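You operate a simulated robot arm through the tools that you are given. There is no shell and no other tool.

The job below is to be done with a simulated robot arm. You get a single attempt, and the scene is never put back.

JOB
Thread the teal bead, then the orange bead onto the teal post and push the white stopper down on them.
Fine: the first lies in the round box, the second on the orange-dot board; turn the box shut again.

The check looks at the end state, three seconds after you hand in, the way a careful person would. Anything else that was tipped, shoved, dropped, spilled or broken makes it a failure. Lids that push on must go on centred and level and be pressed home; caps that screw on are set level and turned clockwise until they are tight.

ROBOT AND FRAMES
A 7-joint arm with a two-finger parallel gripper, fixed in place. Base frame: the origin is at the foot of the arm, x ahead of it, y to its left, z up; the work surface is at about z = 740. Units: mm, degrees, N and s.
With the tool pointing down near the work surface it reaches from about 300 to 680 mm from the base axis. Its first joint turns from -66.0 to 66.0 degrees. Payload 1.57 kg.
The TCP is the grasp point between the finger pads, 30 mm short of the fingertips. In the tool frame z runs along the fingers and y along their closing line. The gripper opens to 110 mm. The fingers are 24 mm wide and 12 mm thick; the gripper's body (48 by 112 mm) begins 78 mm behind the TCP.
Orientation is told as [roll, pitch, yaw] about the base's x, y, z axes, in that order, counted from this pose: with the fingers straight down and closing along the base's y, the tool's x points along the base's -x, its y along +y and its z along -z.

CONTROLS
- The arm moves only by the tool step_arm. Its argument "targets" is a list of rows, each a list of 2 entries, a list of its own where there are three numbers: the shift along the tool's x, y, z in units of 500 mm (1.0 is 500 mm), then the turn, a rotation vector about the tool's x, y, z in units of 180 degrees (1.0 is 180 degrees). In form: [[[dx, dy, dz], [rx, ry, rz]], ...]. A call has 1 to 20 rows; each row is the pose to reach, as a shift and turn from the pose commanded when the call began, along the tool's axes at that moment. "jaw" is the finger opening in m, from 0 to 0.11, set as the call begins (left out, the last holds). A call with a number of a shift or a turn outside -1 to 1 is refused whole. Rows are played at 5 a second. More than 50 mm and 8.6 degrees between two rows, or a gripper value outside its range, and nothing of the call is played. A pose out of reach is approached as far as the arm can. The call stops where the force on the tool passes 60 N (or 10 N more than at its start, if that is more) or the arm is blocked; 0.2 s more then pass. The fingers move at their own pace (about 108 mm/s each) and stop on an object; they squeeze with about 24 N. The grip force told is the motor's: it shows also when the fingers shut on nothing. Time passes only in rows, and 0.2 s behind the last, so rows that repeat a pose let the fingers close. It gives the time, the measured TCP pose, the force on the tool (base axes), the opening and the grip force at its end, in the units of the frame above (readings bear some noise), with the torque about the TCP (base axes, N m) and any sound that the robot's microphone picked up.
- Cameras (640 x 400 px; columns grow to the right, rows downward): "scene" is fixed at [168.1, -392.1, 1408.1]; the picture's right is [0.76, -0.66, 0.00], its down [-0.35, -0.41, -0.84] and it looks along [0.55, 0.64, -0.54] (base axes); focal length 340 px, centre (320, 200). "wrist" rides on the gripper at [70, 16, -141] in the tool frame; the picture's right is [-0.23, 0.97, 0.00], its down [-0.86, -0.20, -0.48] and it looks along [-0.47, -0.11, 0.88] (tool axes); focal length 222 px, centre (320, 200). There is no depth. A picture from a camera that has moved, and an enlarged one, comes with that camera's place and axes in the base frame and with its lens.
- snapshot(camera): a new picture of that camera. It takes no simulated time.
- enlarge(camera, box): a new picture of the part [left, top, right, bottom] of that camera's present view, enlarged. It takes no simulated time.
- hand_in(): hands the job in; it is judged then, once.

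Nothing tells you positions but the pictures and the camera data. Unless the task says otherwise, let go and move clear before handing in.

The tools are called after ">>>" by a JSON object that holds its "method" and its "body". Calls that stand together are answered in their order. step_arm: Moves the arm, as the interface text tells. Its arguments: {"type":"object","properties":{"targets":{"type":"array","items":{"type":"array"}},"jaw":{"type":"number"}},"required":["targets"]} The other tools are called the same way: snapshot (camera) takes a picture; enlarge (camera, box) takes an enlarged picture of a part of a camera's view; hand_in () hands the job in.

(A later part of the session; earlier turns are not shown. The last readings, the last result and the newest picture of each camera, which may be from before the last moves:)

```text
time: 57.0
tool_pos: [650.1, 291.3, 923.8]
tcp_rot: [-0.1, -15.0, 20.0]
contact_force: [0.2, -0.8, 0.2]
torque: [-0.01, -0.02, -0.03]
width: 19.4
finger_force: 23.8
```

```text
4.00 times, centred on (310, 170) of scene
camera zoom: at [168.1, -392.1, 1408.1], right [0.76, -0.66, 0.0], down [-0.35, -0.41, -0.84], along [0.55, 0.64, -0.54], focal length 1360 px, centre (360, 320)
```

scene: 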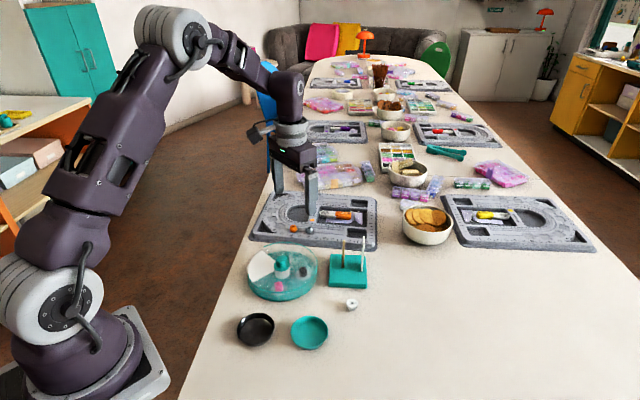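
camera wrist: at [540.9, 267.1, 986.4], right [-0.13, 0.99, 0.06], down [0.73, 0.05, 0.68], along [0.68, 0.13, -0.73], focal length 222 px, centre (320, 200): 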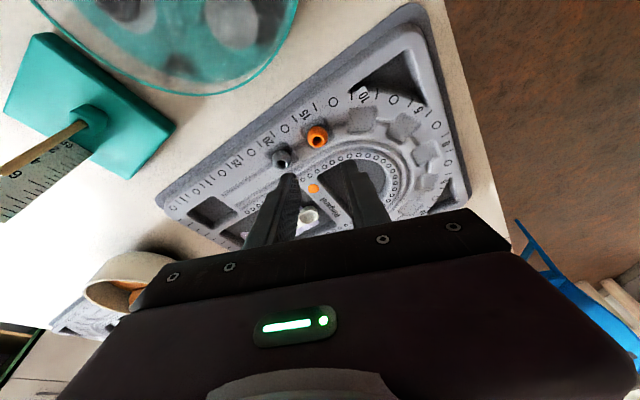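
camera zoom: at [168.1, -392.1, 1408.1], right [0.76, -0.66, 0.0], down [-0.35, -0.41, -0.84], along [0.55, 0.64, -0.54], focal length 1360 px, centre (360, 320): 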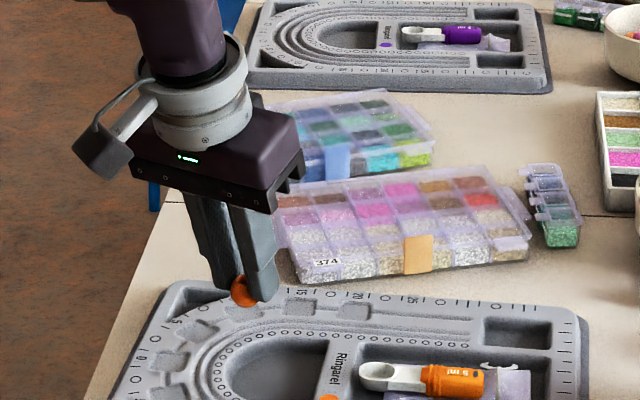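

Orange bead is held with its hole still vertical. I'll carry it at this tilt to above the post, turning yaw to about 5°.

>>> {"method": "step_arm", "body": {"targets": [[[0.0235, -0.0684, -0.0063], [0.0036, 0, 0.0134]], [[0.0469, -0.1368, -0.0126], [0.0072, 0, 0.0268]], [[0.0704, -0.2052, -0.0189], [0.0108, 0, 0.0403]], [[0.0939, -0.2736, -0.0252], [0.0144, 0, 0.0537]], [[0.1173, -0.342, -0.0315], [0.018, 0, 0.0671]], [[0.1408, -0.4104, -0.0378], [0.0216, 0, 0.0805]], [[0.1408, -0.4104, -0.0378], [0.0216, 0, 0.0805]]]}}

>>> {"method": "enlarge", "body": {"camera": "wrist", "box": [260, 110, 380, 230]}}

>>> {"method": "enlarge", "body": {"camera": "scene", "box": [310, 190, 390, 290]}}

```text
time: 58.6
tool_pos: [652.0, 72.6, 925.7]
tcp_rot: [0.1, -15.0, 4.9]
contact_force: [0.5, -0.1, -0.4]
torque: [-0.01, 0.02, -0.03]
width: 19.4
finger_force: 23.7
```

```text
3.33 times, centred on (320, 170) of wrist
camera zoom: at [545.7, 79.6, 1043.2], right [0.14, 0.99, 0.06], down [0.72, -0.14, 0.68], along [0.69, -0.05, -0.73], focal length 740 px, centre (320, 300)
```

zoom: 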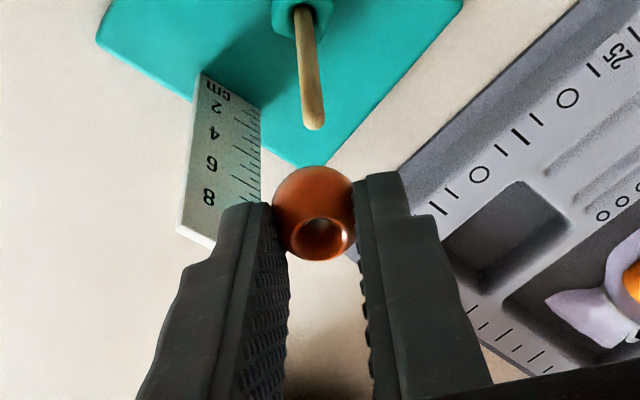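

```text
4.00 times, centred on (350, 240) of scene
camera zoom: at [168.1, -392.1, 1408.1], right [0.76, -0.66, 0.0], down [-0.35, -0.41, -0.84], along [0.55, 0.64, -0.54], focal length 1360 px, centre (200, 40)
```

zoom: 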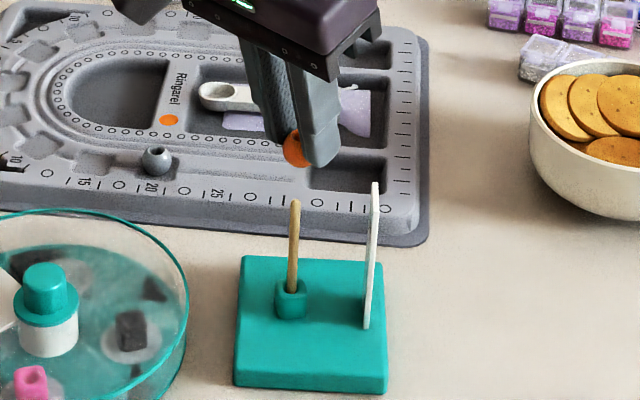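

Bead is above the post with visible gap. I'll zoom further in both views to measure the offset.

>>> {"method": "enlarge", "body": {"camera": "wrist", "box": [290, 105, 350, 195]}}

>>> {"method": "enlarge", "body": {"camera": "scene", "box": [325, 215, 365, 255]}}

```text
4.44 times, centred on (320, 150) of wrist
camera zoom: at [545.7, 79.6, 1043.2], right [0.14, 0.99, 0.06], down [0.72, -0.14, 0.68], along [0.69, -0.05, -0.73], focal length 987 px, centre (320, 422)
```

zoom: 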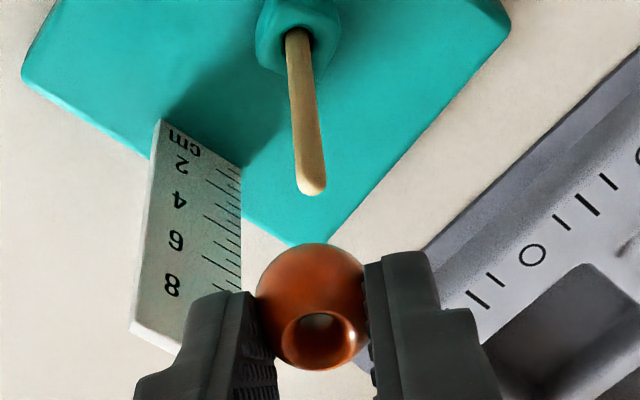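

```text
10.00 times, centred on (345, 235) of scene
camera zoom: at [168.1, -392.1, 1408.1], right [0.76, -0.66, 0.0], down [-0.35, -0.41, -0.84], along [0.55, 0.64, -0.54], focal length 3400 px, centre (70, -150)
```

zoom: 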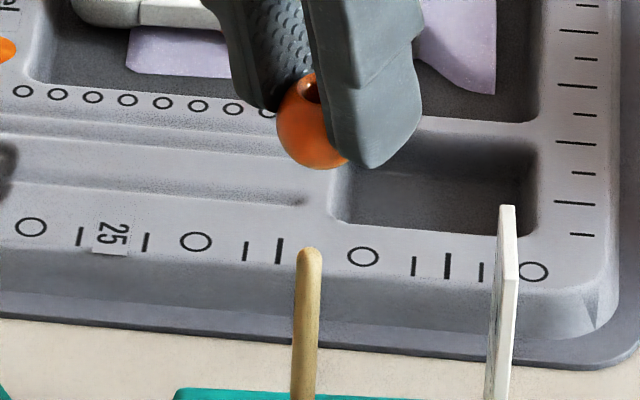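

Lining up the rod's line with the bead in both views gives a small offset of about (-0.4, -1.2) mm. Correcting and lowering 12 mm.

>>> {"method": "step_arm", "body": {"targets": [[[0.0026, 0.0023, 0.0117], [0, 0, 0]], [[0.0052, 0.0023, 0.0235], [0, 0, 0]], [[0.0052, 0.0023, 0.0235], [0, 0, 0]]]}}

>>> {"method": "enlarge", "body": {"camera": "wrist", "box": [290, 105, 350, 195]}}

>>> {"method": "enlarge", "body": {"camera": "scene", "box": [325, 215, 365, 255]}}

```text
time: 59.4
tool_pos: [651.2, 73.4, 913.1]
tcp_rot: [0.1, -15.1, 5.0]
contact_force: [0.2, 0.1, -0.5]
torque: [0.0, 0.0, 0.03]
width: 19.7
finger_force: 24.9
```

```text
4.44 times, centred on (320, 150) of wrist
camera zoom: at [546.1, 81.0, 1030.3], right [0.14, 0.99, 0.06], down [0.72, -0.14, 0.68], along [0.69, -0.05, -0.73], focal length 987 px, centre (320, 422)
```

zoom: 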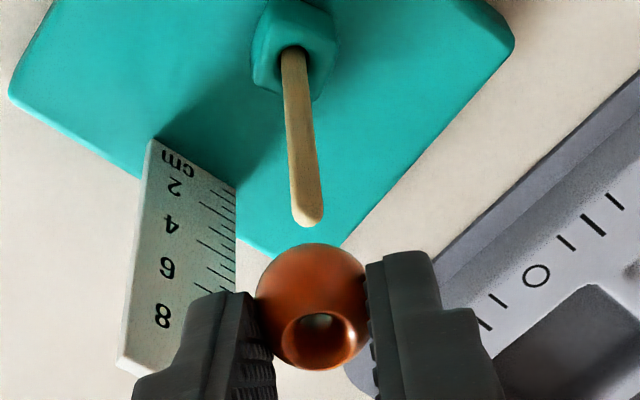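

```text
10.00 times, centred on (345, 235) of scene
camera zoom: at [168.1, -392.1, 1408.1], right [0.76, -0.66, 0.0], down [-0.35, -0.41, -0.84], along [0.55, 0.64, -0.54], focal length 3400 px, centre (70, -150)
```

zoom: 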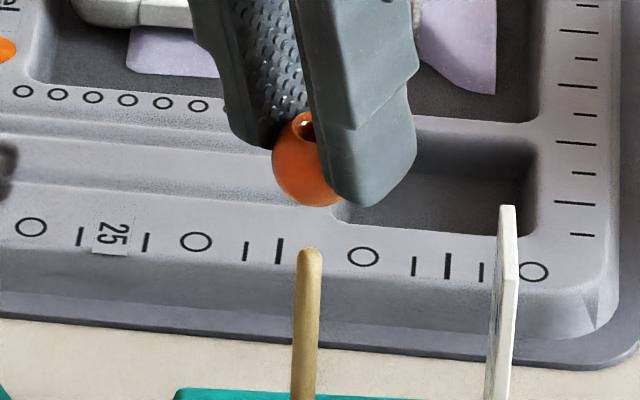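

Nearly aligned. I'll zoom tightly on the bead to check whether its hole axis is really vertical.

>>> {"method": "enlarge", "body": {"camera": "wrist", "box": [300, 150, 340, 195]}}

>>> {"method": "enlarge", "body": {"camera": "scene", "box": [335, 222, 355, 246]}}

```text
8.89 times, centred on (320, 172) of wrist
camera zoom: at [546.1, 81.0, 1030.3], right [0.14, 0.99, 0.06], down [0.72, -0.14, 0.68], along [0.69, -0.05, -0.73], focal length 1974 px, centre (320, 444)
```

zoom: 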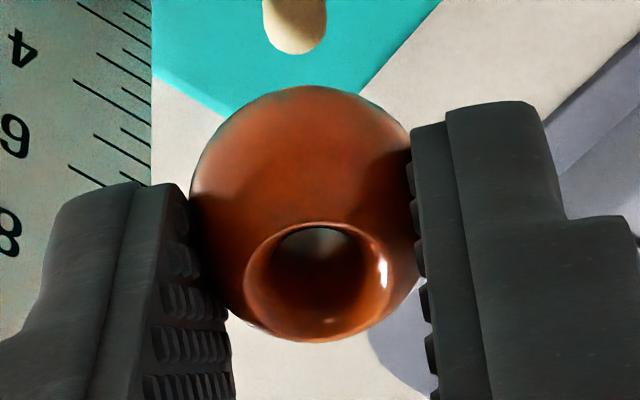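

```text
16.00 times, centred on (345, 234) of scene
camera zoom: at [168.1, -392.1, 1408.1], right [0.76, -0.66, 0.0], down [-0.35, -0.41, -0.84], along [0.55, 0.64, -0.54], focal length 5440 px, centre (-80, -344)
```

zoom: 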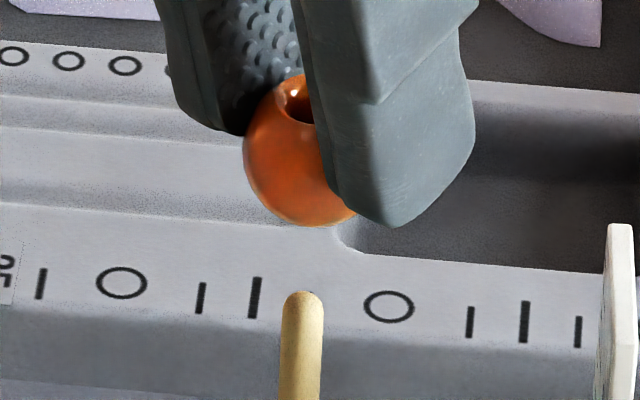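

The hole axis is vertical to within a few degrees and the offset is about half a millimetre. Trim and lower 15 mm, just short of the rod tip.

>>> {"method": "step_arm", "body": {"targets": [[[0.0035, 0.0008, 0.0146], [0, 0, 0]], [[0.0069, 0.0008, 0.0292], [0, 0, 0]], [[0.0069, 0.0008, 0.0292], [0, 0, 0]]]}}

>>> {"method": "enlarge", "body": {"camera": "wrist", "box": [290, 105, 350, 195]}}

>>> {"method": "enlarge", "body": {"camera": "scene", "box": [325, 222, 365, 262]}}

```text
time: 60.2
tool_pos: [652.6, 74.1, 896.1]
tcp_rot: [0.2, -15.1, 4.9]
contact_force: [0.0, -1.1, 0.5]
torque: [0.01, 0.03, -0.04]
width: 19.8
finger_force: 23.9
```

```text
4.44 times, centred on (320, 150) of wrist
camera zoom: at [546.9, 81.4, 1015.2], right [0.14, 0.99, 0.06], down [0.72, -0.14, 0.68], along [0.69, -0.05, -0.73], focal length 987 px, centre (320, 422)
```

zoom: 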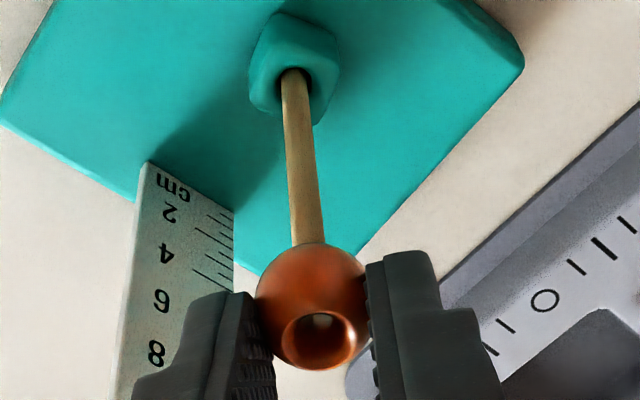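

```text
10.00 times, centred on (345, 242) of scene
camera zoom: at [168.1, -392.1, 1408.1], right [0.76, -0.66, 0.0], down [-0.35, -0.41, -0.84], along [0.55, 0.64, -0.54], focal length 3400 px, centre (70, -220)
```

zoom: 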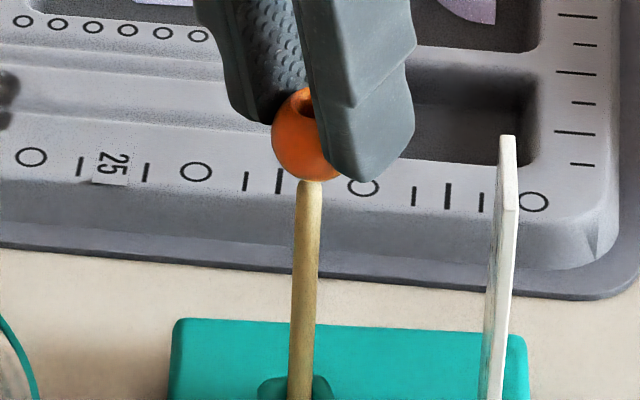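

Well aligned in both views. Lowering in small steps with force checks.

>>> {"method": "step_arm", "body": {"targets": [[[0.001, 0, 0.0039], [0, 0, 0]], [[0.0021, 0, 0.0077], [0, 0, 0]]]}}

>>> {"method": "step_arm", "body": {"targets": [[[0.0008, 0, 0.0029], [0, 0, 0]], [[0.0016, 0, 0.0058], [0, 0, 0]]]}}

>>> {"method": "enlarge", "body": {"camera": "wrist", "box": [300, 150, 340, 195]}}

>>> {"method": "enlarge", "body": {"camera": "scene", "box": [325, 222, 365, 262]}}

```text
time: 60.8
tool_pos: [652.5, 75.8, 893.4]
tcp_rot: [0.0, -15.0, 4.9]
contact_force: [0.9, 0.4, -0.1]
torque: [-0.01, -0.01, 0.02]
width: 19.8
finger_force: 24.3
```

```text
time: 61.4
tool_pos: [653.0, 73.9, 888.8]
tcp_rot: [0.1, -15.1, 4.9]
contact_force: [0.7, -0.7, -0.5]
torque: [0.05, 0.01, 0.03]
width: 19.7
finger_force: 23.9
```

```text
8.89 times, centred on (320, 172) of wrist
camera zoom: at [547.0, 81.3, 1007.6], right [0.14, 0.99, 0.06], down [0.72, -0.14, 0.68], along [0.68, -0.05, -0.73], focal length 1974 px, centre (320, 444)
```

zoom: 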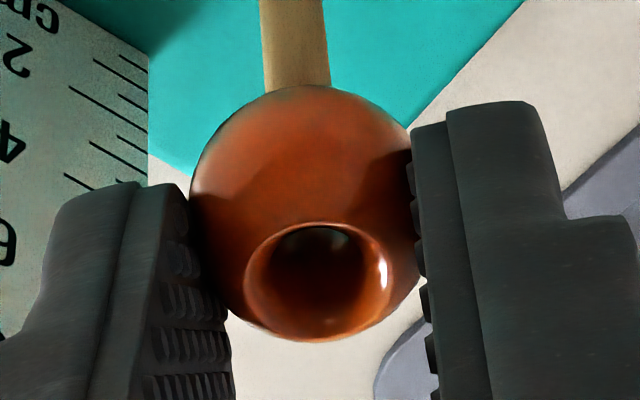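

```text
10.00 times, centred on (345, 242) of scene
camera zoom: at [168.1, -392.1, 1408.1], right [0.76, -0.66, 0.0], down [-0.35, -0.41, -0.84], along [0.55, 0.64, -0.54], focal length 3400 px, centre (70, -220)
```

zoom: 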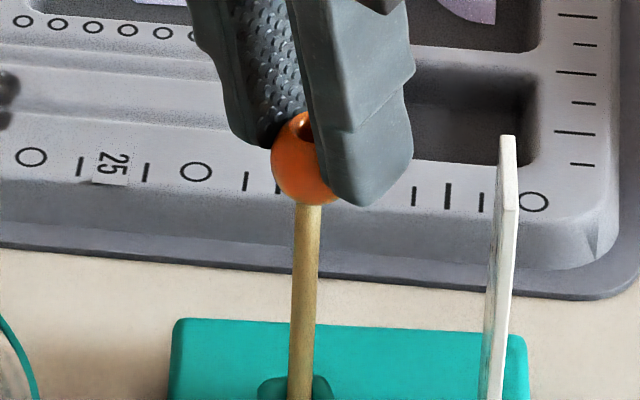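

No contact force and the rod tip has passed the bead's lower rim. Continuing down.

>>> {"method": "step_arm", "body": {"targets": [[[0.001, 0, 0.0039], [0, 0, 0]], [[0.0021, 0, 0.0077], [0, 0, 0]]]}}

>>> {"method": "step_arm", "body": {"targets": [[[0.001, 0, 0.0039], [0, 0, 0]], [[0.0021, 0, 0.0077], [0, 0, 0]]]}}

>>> {"method": "enlarge", "body": {"camera": "wrist", "box": [300, 150, 340, 195]}}

>>> {"method": "enlarge", "body": {"camera": "scene", "box": [325, 222, 365, 262]}}

```text
time: 62.0
tool_pos: [651.9, 74.2, 885.2]
tcp_rot: [0.0, -15.1, 4.9]
contact_force: [-2.4, -1.7, 1.2]
torque: [-0.03, 0.09, 0.0]
width: 19.8
finger_force: 24.1
```

```text
time: 62.6
tool_pos: [652.4, 75.0, 881.2]
tcp_rot: [0.0, -15.0, 4.9]
contact_force: [-1.4, -0.5, 0.6]
torque: [0.0, 0.04, -0.01]
width: 19.7
finger_force: 23.4
```

```text
8.89 times, centred on (320, 172) of wrist
camera zoom: at [546.8, 81.5, 999.6], right [0.14, 0.99, 0.06], down [0.72, -0.14, 0.68], along [0.69, -0.05, -0.73], focal length 1974 px, centre (320, 444)
```

zoom: 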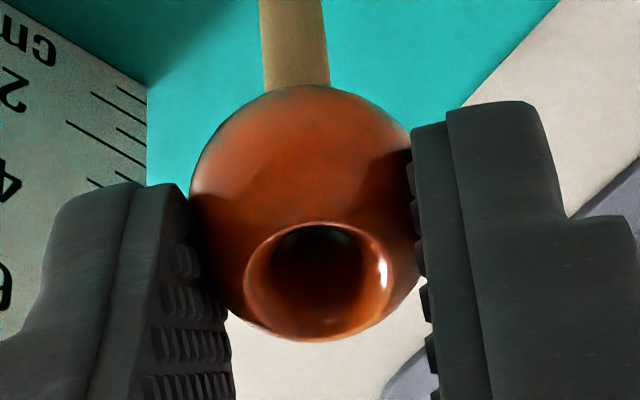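

```text
10.00 times, centred on (345, 242) of scene
camera zoom: at [168.0, -392.1, 1408.1], right [0.76, -0.66, 0.0], down [-0.35, -0.41, -0.84], along [0.55, 0.64, -0.54], focal length 3400 px, centre (70, -220)
```

zoom: 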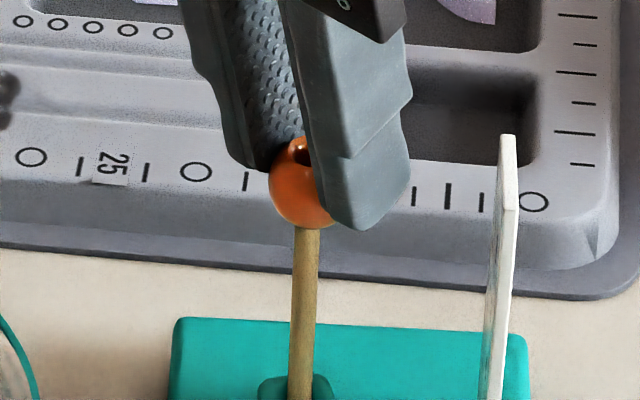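

Only small sideways force, so the rod is entering the hole. I'll ease a half millimetre toward that force and continue.

>>> {"method": "step_arm", "body": {"targets": [[[0.0026, -0.0005, 0.0076], [0, 0, 0]], [[0.0052, -0.0005, 0.0152], [0, 0, 0]]]}}

>>> {"method": "enlarge", "body": {"camera": "wrist", "box": [300, 150, 340, 195]}}

>>> {"method": "enlarge", "body": {"camera": "scene", "box": [325, 222, 365, 262]}}

```text
time: 63.2
tool_pos: [652.3, 75.0, 872.9]
tcp_rot: [0.2, -15.2, 4.9]
contact_force: [0.4, -0.2, 0.9]
torque: [0.03, 0.01, 0.01]
width: 19.7
finger_force: 24.3
```

```text
8.89 times, centred on (320, 172) of wrist
camera zoom: at [546.2, 81.5, 991.3], right [0.14, 0.99, 0.06], down [0.72, -0.14, 0.68], along [0.68, -0.05, -0.73], focal length 1974 px, centre (320, 444)
```

zoom: 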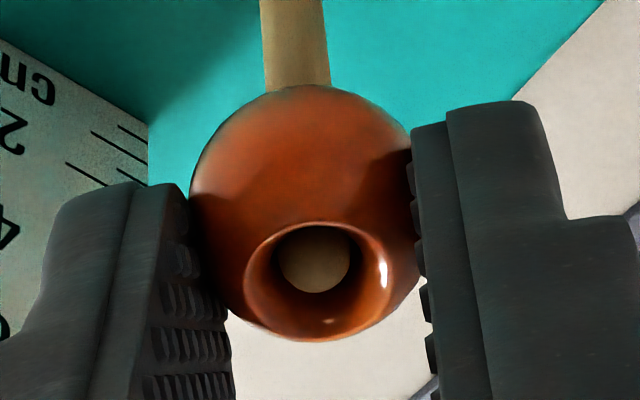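

```text
10.00 times, centred on (345, 242) of scene
camera zoom: at [168.1, -392.1, 1408.1], right [0.76, -0.66, 0.0], down [-0.35, -0.41, -0.84], along [0.55, 0.64, -0.54], focal length 3400 px, centre (70, -220)
```

zoom: 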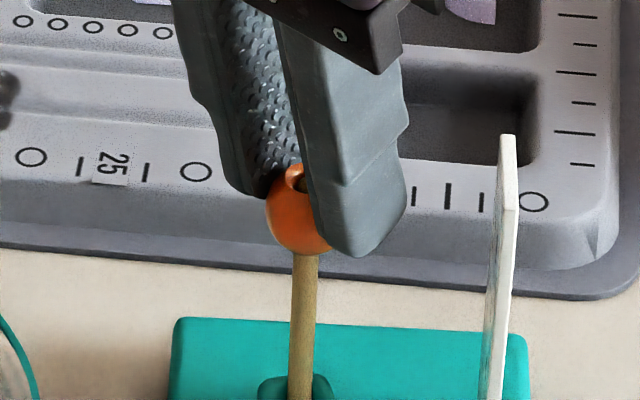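

The rod tip is visible inside the bead's hole. Lowering further and then releasing.

>>> {"method": "step_arm", "body": {"targets": [[[0.0048, 0, 0.0179], [0, 0, 0]], [[0.0096, 0, 0.0357], [0, 0, 0]], [[0.0144, 0, 0.0536], [0, 0, 0]], [[0.0192, 0, 0.0715], [0, 0, 0]], [[0.0192, 0, 0.0715], [0, 0, 0]]]}}

>>> {"method": "enlarge", "body": {"camera": "scene", "box": [310, 210, 390, 290]}}

>>> {"method": "enlarge", "body": {"camera": "wrist", "box": [260, 110, 380, 230]}}

```text
time: 64.4
tool_pos: [651.1, 75.4, 835.6]
tcp_rot: [0.2, -15.0, 4.9]
contact_force: [0.1, -0.5, -0.7]
torque: [0.0, -0.01, 0.0]
width: 20.0
finger_force: 23.6
```

```text
5.00 times, centred on (350, 250) of scene
camera zoom: at [168.1, -392.1, 1408.1], right [0.76, -0.66, 0.0], down [-0.35, -0.41, -0.84], along [0.55, 0.64, -0.54], focal length 1700 px, centre (170, -50)
```

zoom: 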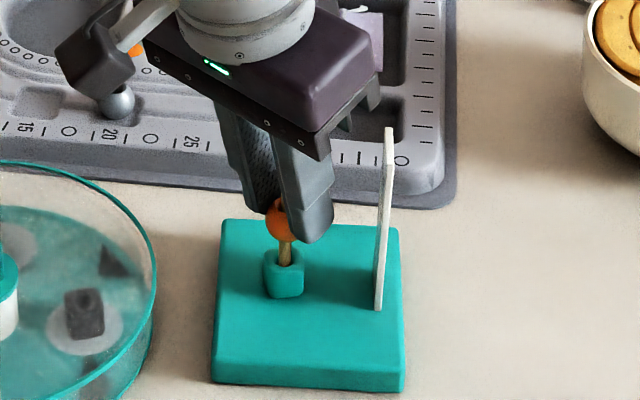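

```text
3.33 times, centred on (320, 170) of wrist
camera zoom: at [545.7, 81.4, 954.4], right [0.14, 0.99, 0.06], down [0.72, -0.14, 0.68], along [0.69, -0.05, -0.73], focal length 740 px, centre (320, 300)
```

zoom: 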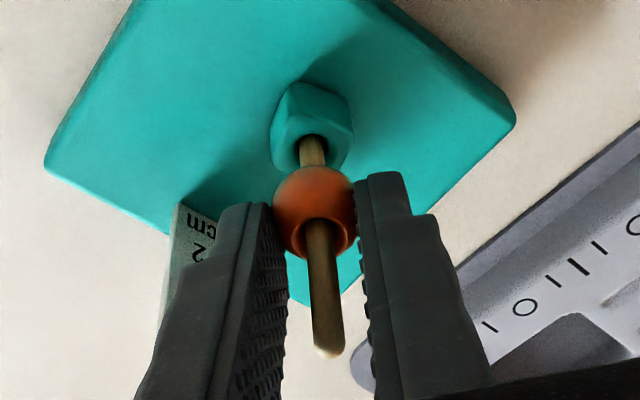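

Releasing the orange bead to slide onto the teal one.

>>> {"method": "step_arm", "body": {"targets": [[[0, 0, 0], [0, 0, 0]], [[0, 0, 0], [0, 0, 0]], [[0, 0, 0], [0, 0, 0]]], "jaw": 0.032}}

>>> {"method": "enlarge", "body": {"camera": "scene", "box": [310, 210, 390, 290]}}

>>> {"method": "enlarge", "body": {"camera": "wrist", "box": [260, 110, 380, 230]}}

```text
time: 65.2
tool_pos: [651.0, 74.5, 836.3]
tcp_rot: [0.1, -15.1, 4.8]
contact_force: [-0.4, -0.4, -0.7]
torque: [0.01, 0.05, -0.02]
width: 32.0
finger_force: 0.1
```

```text
5.00 times, centred on (350, 250) of scene
camera zoom: at [168.1, -392.1, 1408.1], right [0.76, -0.66, 0.0], down [-0.35, -0.41, -0.84], along [0.55, 0.64, -0.54], focal length 1700 px, centre (170, -50)
```

zoom: 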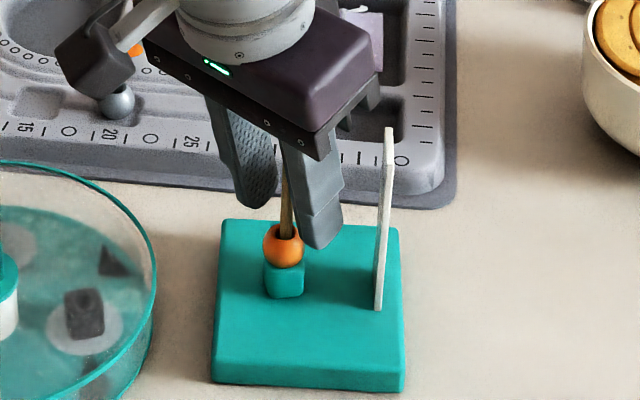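

```text
3.33 times, centred on (320, 170) of wrist
camera zoom: at [545.7, 81.4, 954.5], right [0.14, 0.99, 0.06], down [0.72, -0.14, 0.68], along [0.69, -0.05, -0.73], focal length 740 px, centre (320, 300)
```

zoom: 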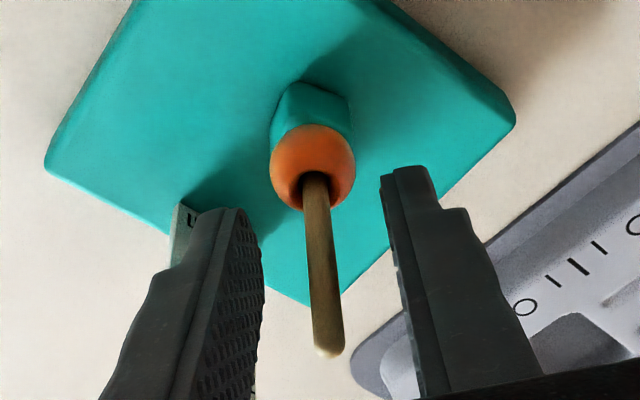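

Both beads are stacked in order. Rising clear before fetching the stopper.

>>> {"method": "step_arm", "body": {"targets": [[[-0.0117, 0, -0.0435], [0, 0, 0]], [[-0.0233, 0, -0.087], [0, 0, 0]], [[-0.035, 0, -0.1304], [0, 0, 0]], [[-0.0492, 0, -0.1835], [0, 0, 0]], [[-0.0492, 0, -0.1835], [0, 0, 0]]]}}

>>> {"method": "enlarge", "body": {"camera": "scene", "box": [310, 230, 390, 320]}}

```text
time: 66.4
tool_pos: [651.7, 74.7, 931.9]
tcp_rot: [0.0, -15.2, 4.9]
contact_force: [0.3, 0.3, 0.1]
torque: [0.0, 0.04, 0.04]
width: 32.1
finger_force: 0.1
```

```text
4.44 times, centred on (350, 275) of scene
camera zoom: at [168.1, -392.1, 1408.1], right [0.76, -0.66, 0.0], down [-0.35, -0.41, -0.84], along [0.55, 0.64, -0.54], focal length 1511 px, centre (187, -133)
```

zoom: 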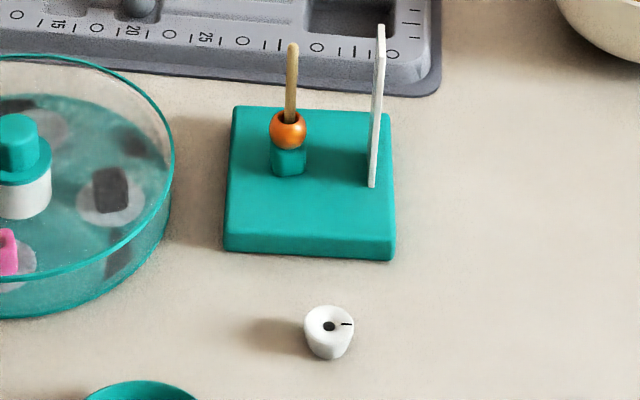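

The stack is intact and the stand unmoved. Next I go upright above the stopper near (590, -24).

>>> {"method": "step_arm", "body": {"targets": [[[0.0402, -0.0464, 0.005], [0, 0.021, 0]], [[0.0804, -0.0928, 0.02], [0, 0.0419, 0]], [[0.1206, -0.1392, 0.04], [0, 0.0629, 0]], [[0.1608, -0.1856, 0.0604], [0, 0.0838, 0]], [[0.1608, -0.1856, 0.0604], [0, 0.0838, 0]]], "jaw": 0.05}}

>>> {"method": "enlarge", "body": {"camera": "wrist", "box": [260, 110, 380, 230]}}

>>> {"method": "enlarge", "body": {"camera": "scene", "box": [320, 260, 390, 330]}}

```text
time: 67.6
tool_pos: [588.2, -23.6, 879.7]
tcp_rot: [0.0, 0.1, 4.9]
contact_force: [-0.7, 0.5, 0.3]
torque: [0.01, 0.02, -0.01]
width: 50.1
finger_force: 0.1
```

```text
3.33 times, centred on (320, 170) of wrist
camera zoom: at [517.7, -14.3, 1022.1], right [0.14, 0.99, 0.0], down [0.87, -0.13, 0.48], along [0.47, -0.07, -0.88], focal length 740 px, centre (320, 300)
```

zoom: 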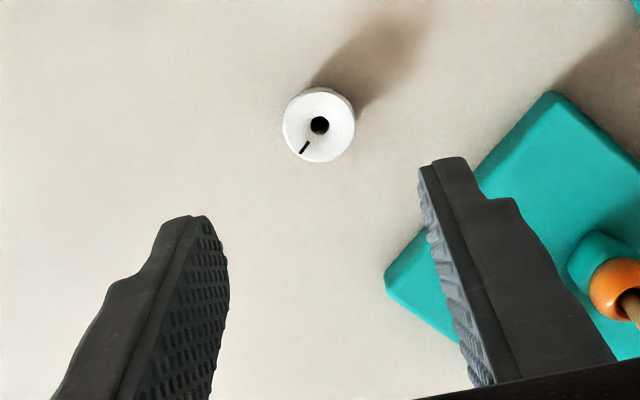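

```text
5.71 times, centred on (355, 295) of scene
camera zoom: at [168.1, -392.1, 1408.1], right [0.76, -0.66, 0.0], down [-0.35, -0.41, -0.84], along [0.55, 0.64, -0.54], focal length 1943 px, centre (120, -343)
```

zoom: 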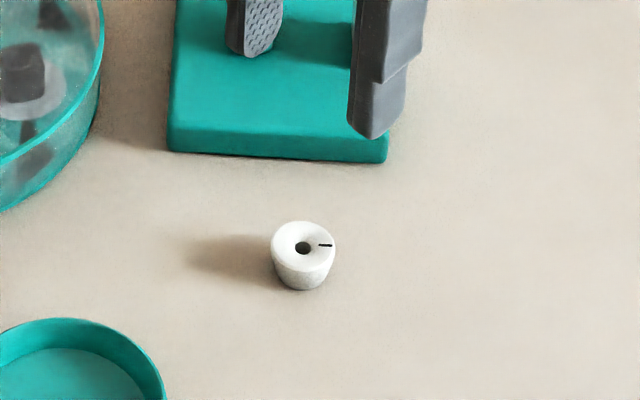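

Stopper top is at about (591.3, -25), roughly 27 mm wide at the top, 16 mm tall and tapered. Moving over it and down partway to recheck.

>>> {"method": "step_arm", "body": {"targets": [[[-0.0049, -0.0016, 0.06], [0, 0, 0]], [[-0.0049, -0.0016, 0.12], [0, 0, 0]], [[-0.0049, -0.0016, 0.162], [0, 0, 0]], [[-0.0049, -0.0016, 0.162], [0, 0, 0]]]}}

>>> {"method": "enlarge", "body": {"camera": "wrist", "box": [260, 110, 380, 230]}}

>>> {"method": "enlarge", "body": {"camera": "scene", "box": [320, 260, 390, 330]}}

```text
time: 68.6
tool_pos: [592.6, -24.5, 799.7]
tcp_rot: [0.0, 0.0, 4.9]
contact_force: [0.5, -0.2, 0.0]
torque: [0.01, 0.01, 0.0]
width: 50.1
finger_force: 0.0
```

```text
3.33 times, centred on (320, 170) of wrist
camera zoom: at [520.9, -14.2, 940.9], right [0.14, 0.99, 0.0], down [0.87, -0.13, 0.48], along [0.47, -0.07, -0.88], focal length 740 px, centre (320, 300)
```

zoom: 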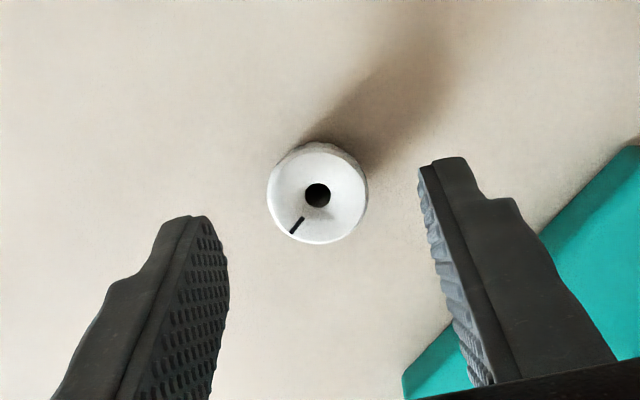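

```text
5.71 times, centred on (355, 295) of scene
camera zoom: at [168.1, -392.1, 1408.1], right [0.76, -0.66, 0.0], down [-0.35, -0.41, -0.84], along [0.55, 0.64, -0.54], focal length 1943 px, centre (120, -343)
```

zoom: 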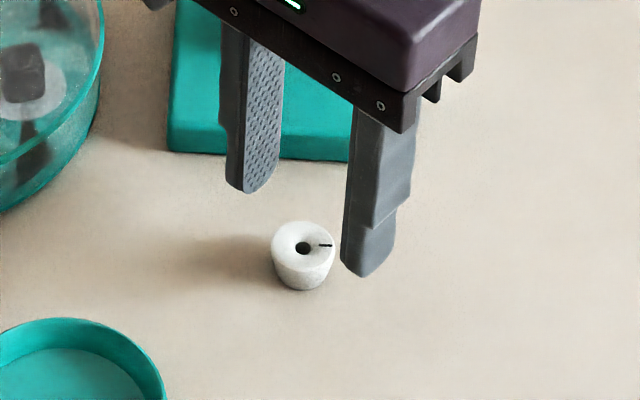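

Centred to about a millimetre. Descending so the fingertips sit 3 mm above the table.

>>> {"method": "step_arm", "body": {"targets": [[[0.0024, 0, 0.02], [0, 0, 0]], [[0.0024, 0, 0.04], [0, 0, 0]], [[0.0024, 0, 0.0538], [0, 0, 0]], [[0.0024, 0, 0.0538], [0, 0, 0]]]}}

>>> {"method": "enlarge", "body": {"camera": "wrist", "box": [260, 110, 380, 230]}}

>>> {"method": "enlarge", "body": {"camera": "scene", "box": [320, 260, 390, 330]}}

```text
time: 69.6
tool_pos: [589.7, -24.4, 773.0]
tcp_rot: [0.0, 0.1, 5.0]
contact_force: [-0.2, 0.6, -0.4]
torque: [0.02, 0.03, -0.04]
width: 50.2
finger_force: 0.1
```

```text
3.33 times, centred on (320, 170) of wrist
camera zoom: at [519.5, -14.5, 914.1], right [0.14, 0.99, 0.0], down [0.87, -0.13, 0.48], along [0.47, -0.07, -0.88], focal length 740 px, centre (320, 300)
```

zoom: 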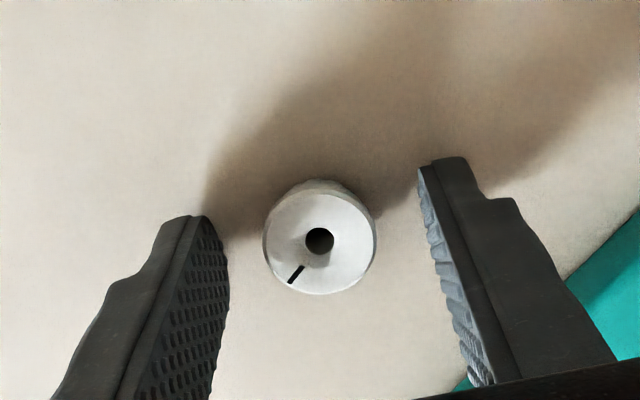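

```text
5.71 times, centred on (355, 295) of scene
camera zoom: at [168.1, -392.1, 1408.1], right [0.76, -0.66, 0.0], down [-0.35, -0.41, -0.84], along [0.55, 0.64, -0.54], focal length 1943 px, centre (120, -343)
```

zoom: 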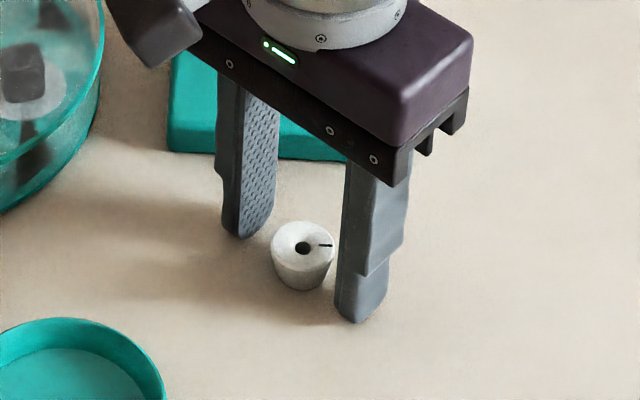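

Stopper is centred between the pads. Closing.

>>> {"method": "step_arm", "body": {"targets": [[[0, 0, 0], [0, 0, 0]], [[0, 0, 0], [0, 0, 0]], [[0, 0, 0], [0, 0, 0]], [[0, 0, 0], [0, 0, 0]]], "jaw": 0.0}}

>>> {"method": "enlarge", "body": {"camera": "wrist", "box": [280, 130, 360, 220]}}

>>> {"method": "enlarge", "body": {"camera": "scene", "box": [320, 270, 380, 320]}}

```text
time: 70.6
tool_pos: [590.1, -24.9, 772.2]
tcp_rot: [0.2, 0.1, 4.9]
contact_force: [0.7, 0.5, -0.4]
torque: [0.01, -0.01, -0.01]
width: 24.4
finger_force: 24.5
```

```text
4.44 times, centred on (320, 175) of wrist
camera zoom: at [519.5, -14.5, 914.2], right [0.14, 0.99, 0.0], down [0.87, -0.13, 0.48], along [0.47, -0.07, -0.88], focal length 987 px, centre (320, 311)
```

zoom: 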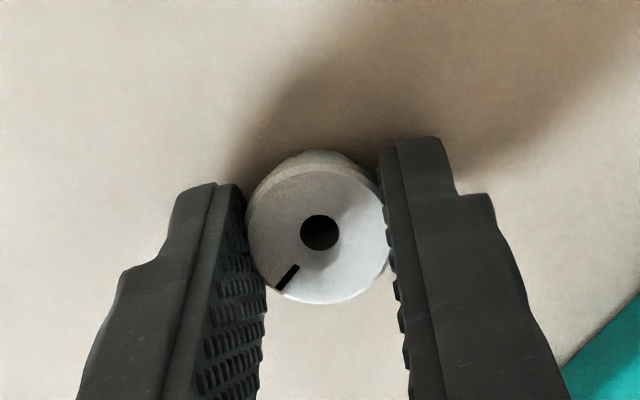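

```text
8.00 times, centred on (350, 295) of scene
camera zoom: at [168.1, -392.1, 1408.1], right [0.76, -0.66, 0.0], down [-0.35, -0.41, -0.84], along [0.55, 0.64, -0.54], focal length 2720 px, centre (80, -560)
```

zoom: 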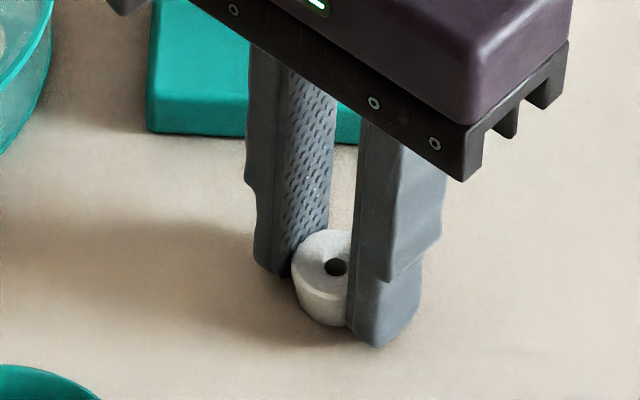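

Held at 24.4 mm, level. Lifting.

>>> {"method": "step_arm", "body": {"targets": [[[0, 0, -0.03], [0, 0, 0]], [[0, 0, -0.09], [0, 0, 0]], [[0, 0, -0.16], [0, 0, 0]], [[0, 0, -0.24], [0, 0, 0]], [[0, 0, -0.306], [0, 0, 0]], [[0, 0, -0.306], [0, 0, 0]]]}}

>>> {"method": "enlarge", "body": {"camera": "wrist", "box": [280, 130, 360, 220]}}

>>> {"method": "enlarge", "body": {"camera": "scene", "box": [300, 190, 380, 270]}}

```text
time: 72.0
tool_pos: [591.5, -26.0, 926.6]
tcp_rot: [0.0, 0.0, 4.9]
contact_force: [-0.2, -0.5, 0.0]
torque: [-0.04, 0.0, 0.01]
width: 24.4
finger_force: 23.9
```

```text
4.44 times, centred on (320, 175) of wrist
camera zoom: at [519.6, -15.4, 1067.8], right [0.14, 0.99, 0.0], down [0.87, -0.13, 0.48], along [0.47, -0.07, -0.88], focal length 987 px, centre (320, 311)
```

zoom: 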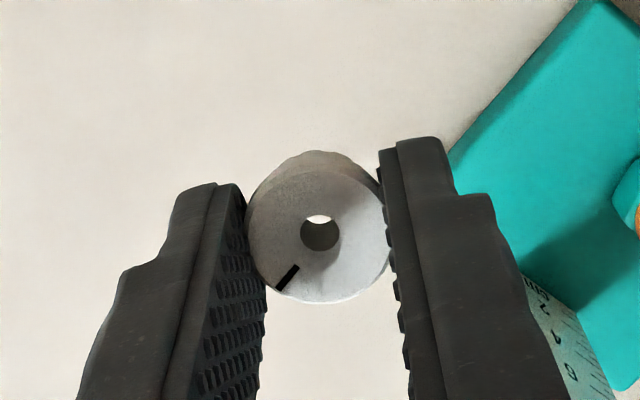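

```text
5.00 times, centred on (340, 230) of scene
camera zoom: at [168.1, -392.1, 1408.1], right [0.76, -0.66, 0.0], down [-0.35, -0.41, -0.84], along [0.55, 0.64, -0.54], focal length 1700 px, centre (220, 50)
```

zoom: 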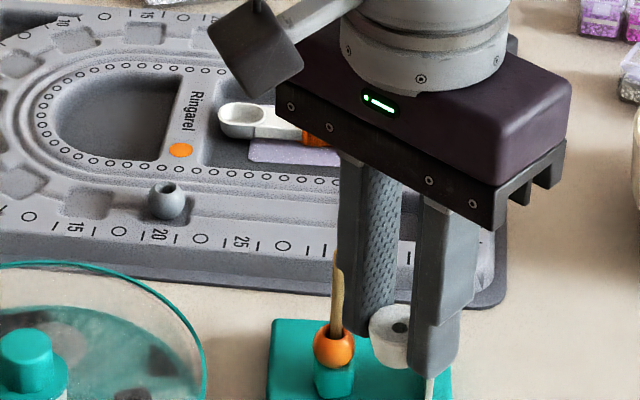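

Stopper is held level with its hole clear. Carrying it to above the post.

>>> {"method": "step_arm", "body": {"targets": [[[-0.0356, 0.0467, 0], [0, 0, 0]], [[-0.0712, 0.0933, 0], [0, 0, 0]], [[-0.1068, 0.14, 0], [0, 0, 0]], [[-0.1424, 0.1866, 0], [0, 0, 0]], [[-0.1424, 0.1866, 0.026], [0, 0, 0]], [[-0.1424, 0.1866, 0.026], [0, 0, 0]]]}}

>>> {"method": "enlarge", "body": {"camera": "wrist", "box": [290, 105, 350, 195]}}

>>> {"method": "enlarge", "body": {"camera": "scene", "box": [325, 215, 365, 255]}}

```text
time: 73.4
tool_pos: [655.0, 73.3, 912.9]
tcp_rot: [0.0, 0.0, 5.0]
contact_force: [0.6, 0.0, -0.6]
torque: [-0.03, -0.01, 0.01]
width: 24.6
finger_force: 23.8
```

```text
4.44 times, centred on (320, 150) of wrist
camera zoom: at [583.7, 84.0, 1054.1], right [0.14, 0.99, 0.0], down [0.87, -0.13, 0.48], along [0.47, -0.07, -0.88], focal length 987 px, centre (320, 422)
```

zoom: 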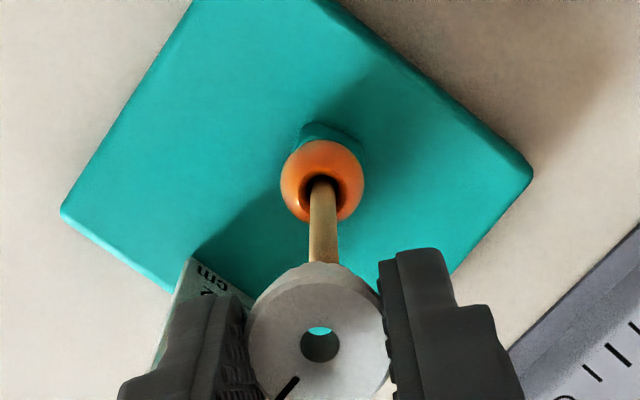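

```text
10.00 times, centred on (345, 235) of scene
camera zoom: at [168.1, -392.1, 1408.1], right [0.76, -0.66, 0.0], down [-0.35, -0.41, -0.84], along [0.55, 0.64, -0.54], focal length 3400 px, centre (70, -150)
```

zoom: 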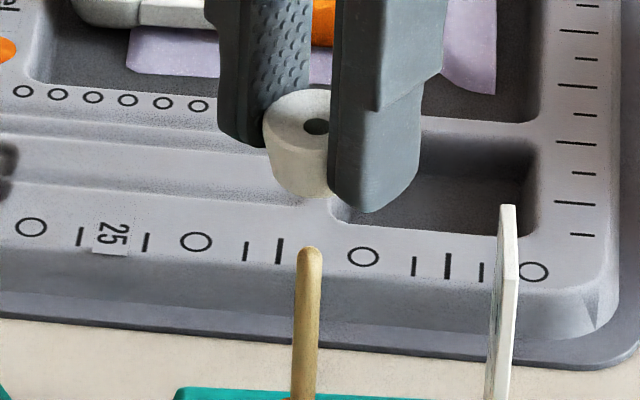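

Aligned to within about 0.8 mm. Trimming and lowering 17 mm, just short of the tip.

>>> {"method": "step_arm", "body": {"targets": [[[-0.0008, 0.0014, 0.012], [0, 0, 0]], [[-0.0008, 0.0014, 0.024], [0, 0, 0]], [[-0.0008, 0.0014, 0.034], [0, 0, 0]], [[-0.0008, 0.0014, 0.034], [0, 0, 0]]]}}

>>> {"method": "enlarge", "body": {"camera": "wrist", "box": [300, 140, 340, 195]}}

>>> {"method": "enlarge", "body": {"camera": "scene", "box": [330, 222, 360, 252]}}

```text
time: 74.4
tool_pos: [654.9, 74.0, 894.8]
tcp_rot: [0.1, 0.0, 4.9]
contact_force: [0.3, 0.1, 0.0]
torque: [0.0, -0.03, 0.03]
width: 24.3
finger_force: 23.8
```

```text
7.27 times, centred on (320, 168) of wrist
camera zoom: at [583.2, 85.0, 1037.0], right [0.14, 0.99, 0.0], down [0.87, -0.13, 0.48], along [0.47, -0.07, -0.88], focal length 1615 px, centre (320, 436)
```

zoom: 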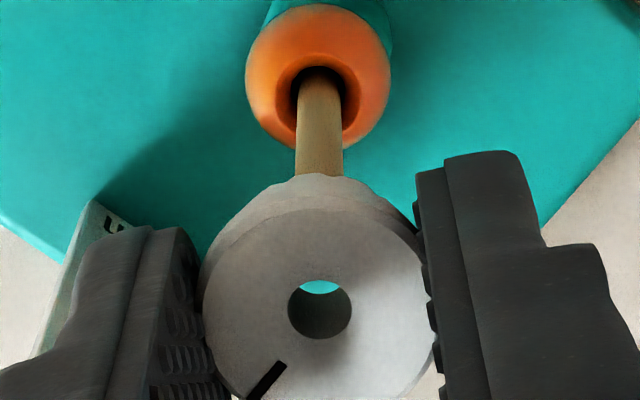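

```text
13.33 times, centred on (345, 237) of scene
camera zoom: at [168.1, -392.1, 1408.1], right [0.76, -0.66, 0.0], down [-0.35, -0.41, -0.84], along [0.55, 0.64, -0.54], focal length 4533 px, centre (-13, -293)
```

zoom: 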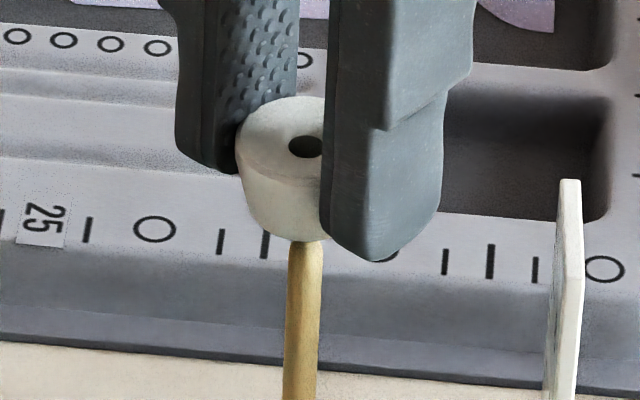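

The wrist view is aligned, but the scene shows the hole about 1 mm short in x, which matches the arm's actual motion. Correcting by (+1.2, -0.15).

>>> {"method": "step_arm", "body": {"targets": [[[-0.0024, -0.0005, 0], [0, 0, 0]], [[-0.0024, -0.0005, 0], [0, 0, 0]]]}}

>>> {"method": "enlarge", "body": {"camera": "wrist", "box": [300, 140, 340, 195]}}

>>> {"method": "enlarge", "body": {"camera": "scene", "box": [330, 222, 360, 252]}}

```text
time: 75.0
tool_pos: [656.5, 75.4, 895.3]
tcp_rot: [0.1, -0.1, 4.9]
contact_force: [-0.9, 0.2, -0.1]
torque: [-0.01, 0.03, -0.01]
width: 24.4
finger_force: 23.6
```

```text
7.27 times, centred on (320, 168) of wrist
camera zoom: at [584.4, 84.8, 1037.2], right [0.14, 0.99, 0.0], down [0.87, -0.13, 0.48], along [0.47, -0.07, -0.88], focal length 1615 px, centre (320, 436)
```

zoom: 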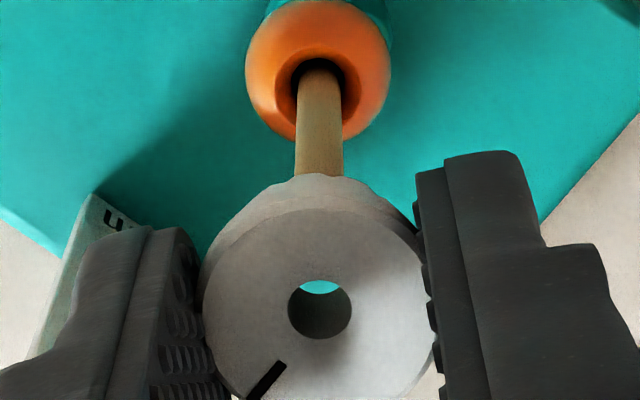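

```text
13.33 times, centred on (345, 237) of scene
camera zoom: at [168.1, -392.1, 1408.1], right [0.76, -0.66, 0.0], down [-0.35, -0.41, -0.84], along [0.55, 0.64, -0.54], focal length 4533 px, centre (-13, -293)
```

zoom: 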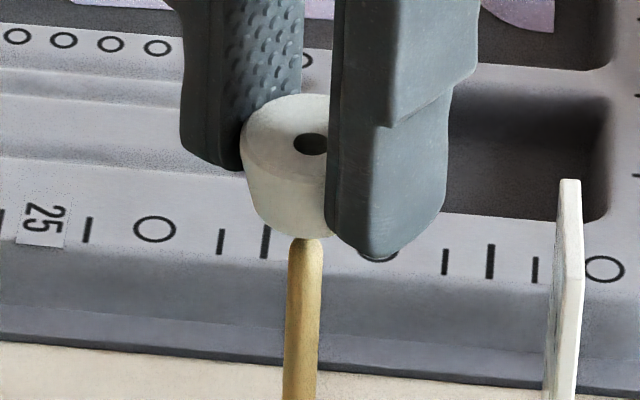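

Both views now agree on alignment. Lowering in small steps.

>>> {"method": "step_arm", "body": {"targets": [[[0, 0, 0.005], [0, 0, 0]], [[0, 0, 0.01], [0, 0, 0]]]}}

>>> {"method": "step_arm", "body": {"targets": [[[0, 0, 0.004], [0, 0, 0]], [[0, 0, 0.006], [0, 0, 0]]]}}

>>> {"method": "enlarge", "body": {"camera": "wrist", "box": [300, 140, 340, 195]}}

>>> {"method": "enlarge", "body": {"camera": "scene", "box": [330, 222, 360, 252]}}

```text
time: 75.6
tool_pos: [656.3, 75.7, 890.6]
tcp_rot: [0.1, -0.1, 5.0]
contact_force: [0.3, -0.1, 0.2]
torque: [0.01, -0.01, 0.03]
width: 24.4
finger_force: 23.8
```

```text
time: 76.2
tool_pos: [655.0, 75.3, 888.8]
tcp_rot: [0.1, 0.0, 4.9]
contact_force: [-0.2, -0.8, -1.0]
torque: [-0.01, 0.05, 0.0]
width: 24.2
finger_force: 23.3
```

```text
7.27 times, centred on (320, 168) of wrist
camera zoom: at [584.8, 84.8, 1029.1], right [0.14, 0.99, 0.0], down [0.87, -0.13, 0.48], along [0.47, -0.07, -0.88], focal length 1615 px, centre (320, 436)
```

zoom: 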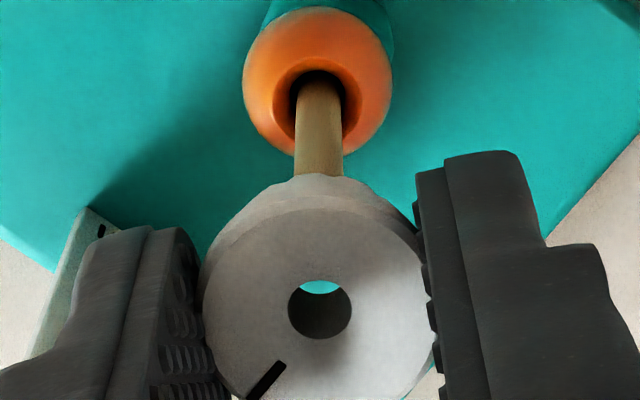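

```text
13.33 times, centred on (345, 237) of scene
camera zoom: at [168.1, -392.1, 1408.1], right [0.76, -0.66, 0.0], down [-0.35, -0.41, -0.84], along [0.55, 0.64, -0.54], focal length 4533 px, centre (-13, -293)
```

zoom: 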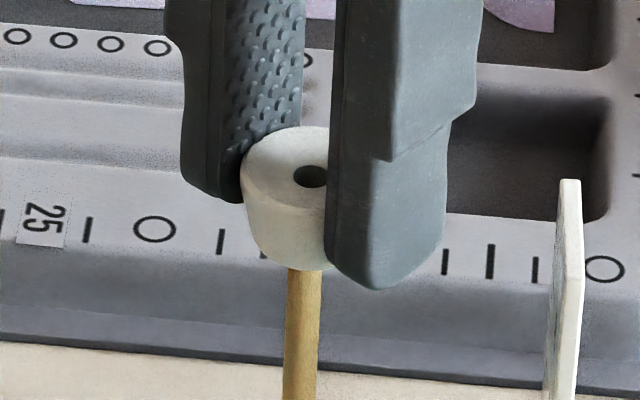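

No contact yet. Continuing 2 mm at a time.

>>> {"method": "step_arm", "body": {"targets": [[[0.0004, 0, 0.002], [0, 0, 0]], [[0.0004, 0, 0.004], [0, 0, 0]]]}}

>>> {"method": "enlarge", "body": {"camera": "wrist", "box": [300, 140, 340, 195]}}

```text
time: 76.8
tool_pos: [655.7, 74.2, 885.2]
tcp_rot: [0.1, 0.0, 4.9]
contact_force: [0.3, -0.2, 0.5]
torque: [0.0, 0.0, 0.01]
width: 24.4
finger_force: 24.0
```

```text
7.27 times, centred on (320, 168) of wrist
camera zoom: at [584.7, 84.8, 1027.0], right [0.14, 0.99, 0.0], down [0.87, -0.13, 0.48], along [0.47, -0.07, -0.88], focal length 1615 px, centre (320, 436)
```

zoom: 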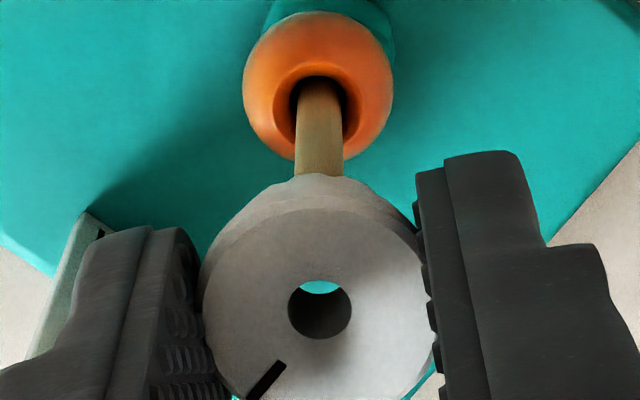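

>>> {"method": "step_arm", "body": {"targets": [[[0, 0, 0.002], [0, 0, 0]], [[0, 0, 0.004], [0, 0, 0]]]}}

>>> {"method": "enlarge", "body": {"camera": "wrist", "box": [300, 140, 340, 195]}}

>>> {"method": "enlarge", "body": {"camera": "scene", "box": [330, 222, 360, 252]}}

```text
time: 77.4
tool_pos: [657.4, 74.9, 883.6]
tcp_rot: [0.1, 0.0, 4.9]
contact_force: [-0.8, -0.6, -1.2]
torque: [-0.01, 0.01, -0.01]
width: 24.2
finger_force: 23.9
```

```text
7.27 times, centred on (320, 168) of wrist
camera zoom: at [584.7, 84.8, 1025.4], right [0.14, 0.99, 0.0], down [0.87, -0.13, 0.48], along [0.47, -0.07, -0.88], focal length 1615 px, centre (320, 436)
```

zoom: 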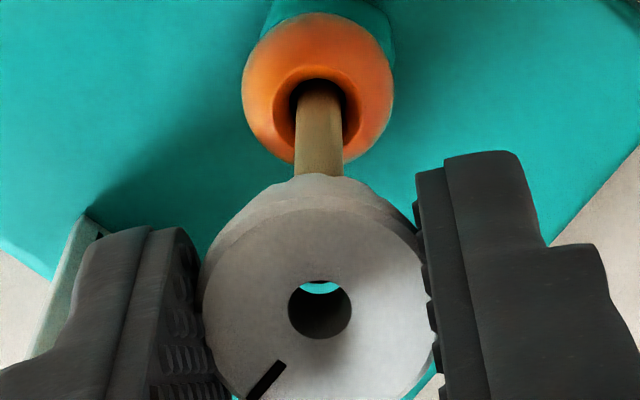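

```text
13.33 times, centred on (345, 237) of scene
camera zoom: at [168.1, -392.1, 1408.1], right [0.76, -0.66, 0.0], down [-0.35, -0.41, -0.84], along [0.55, 0.64, -0.54], focal length 4533 px, centre (-13, -293)
```

zoom: 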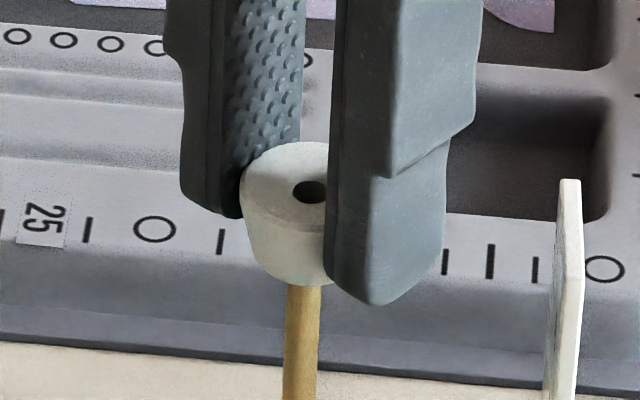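

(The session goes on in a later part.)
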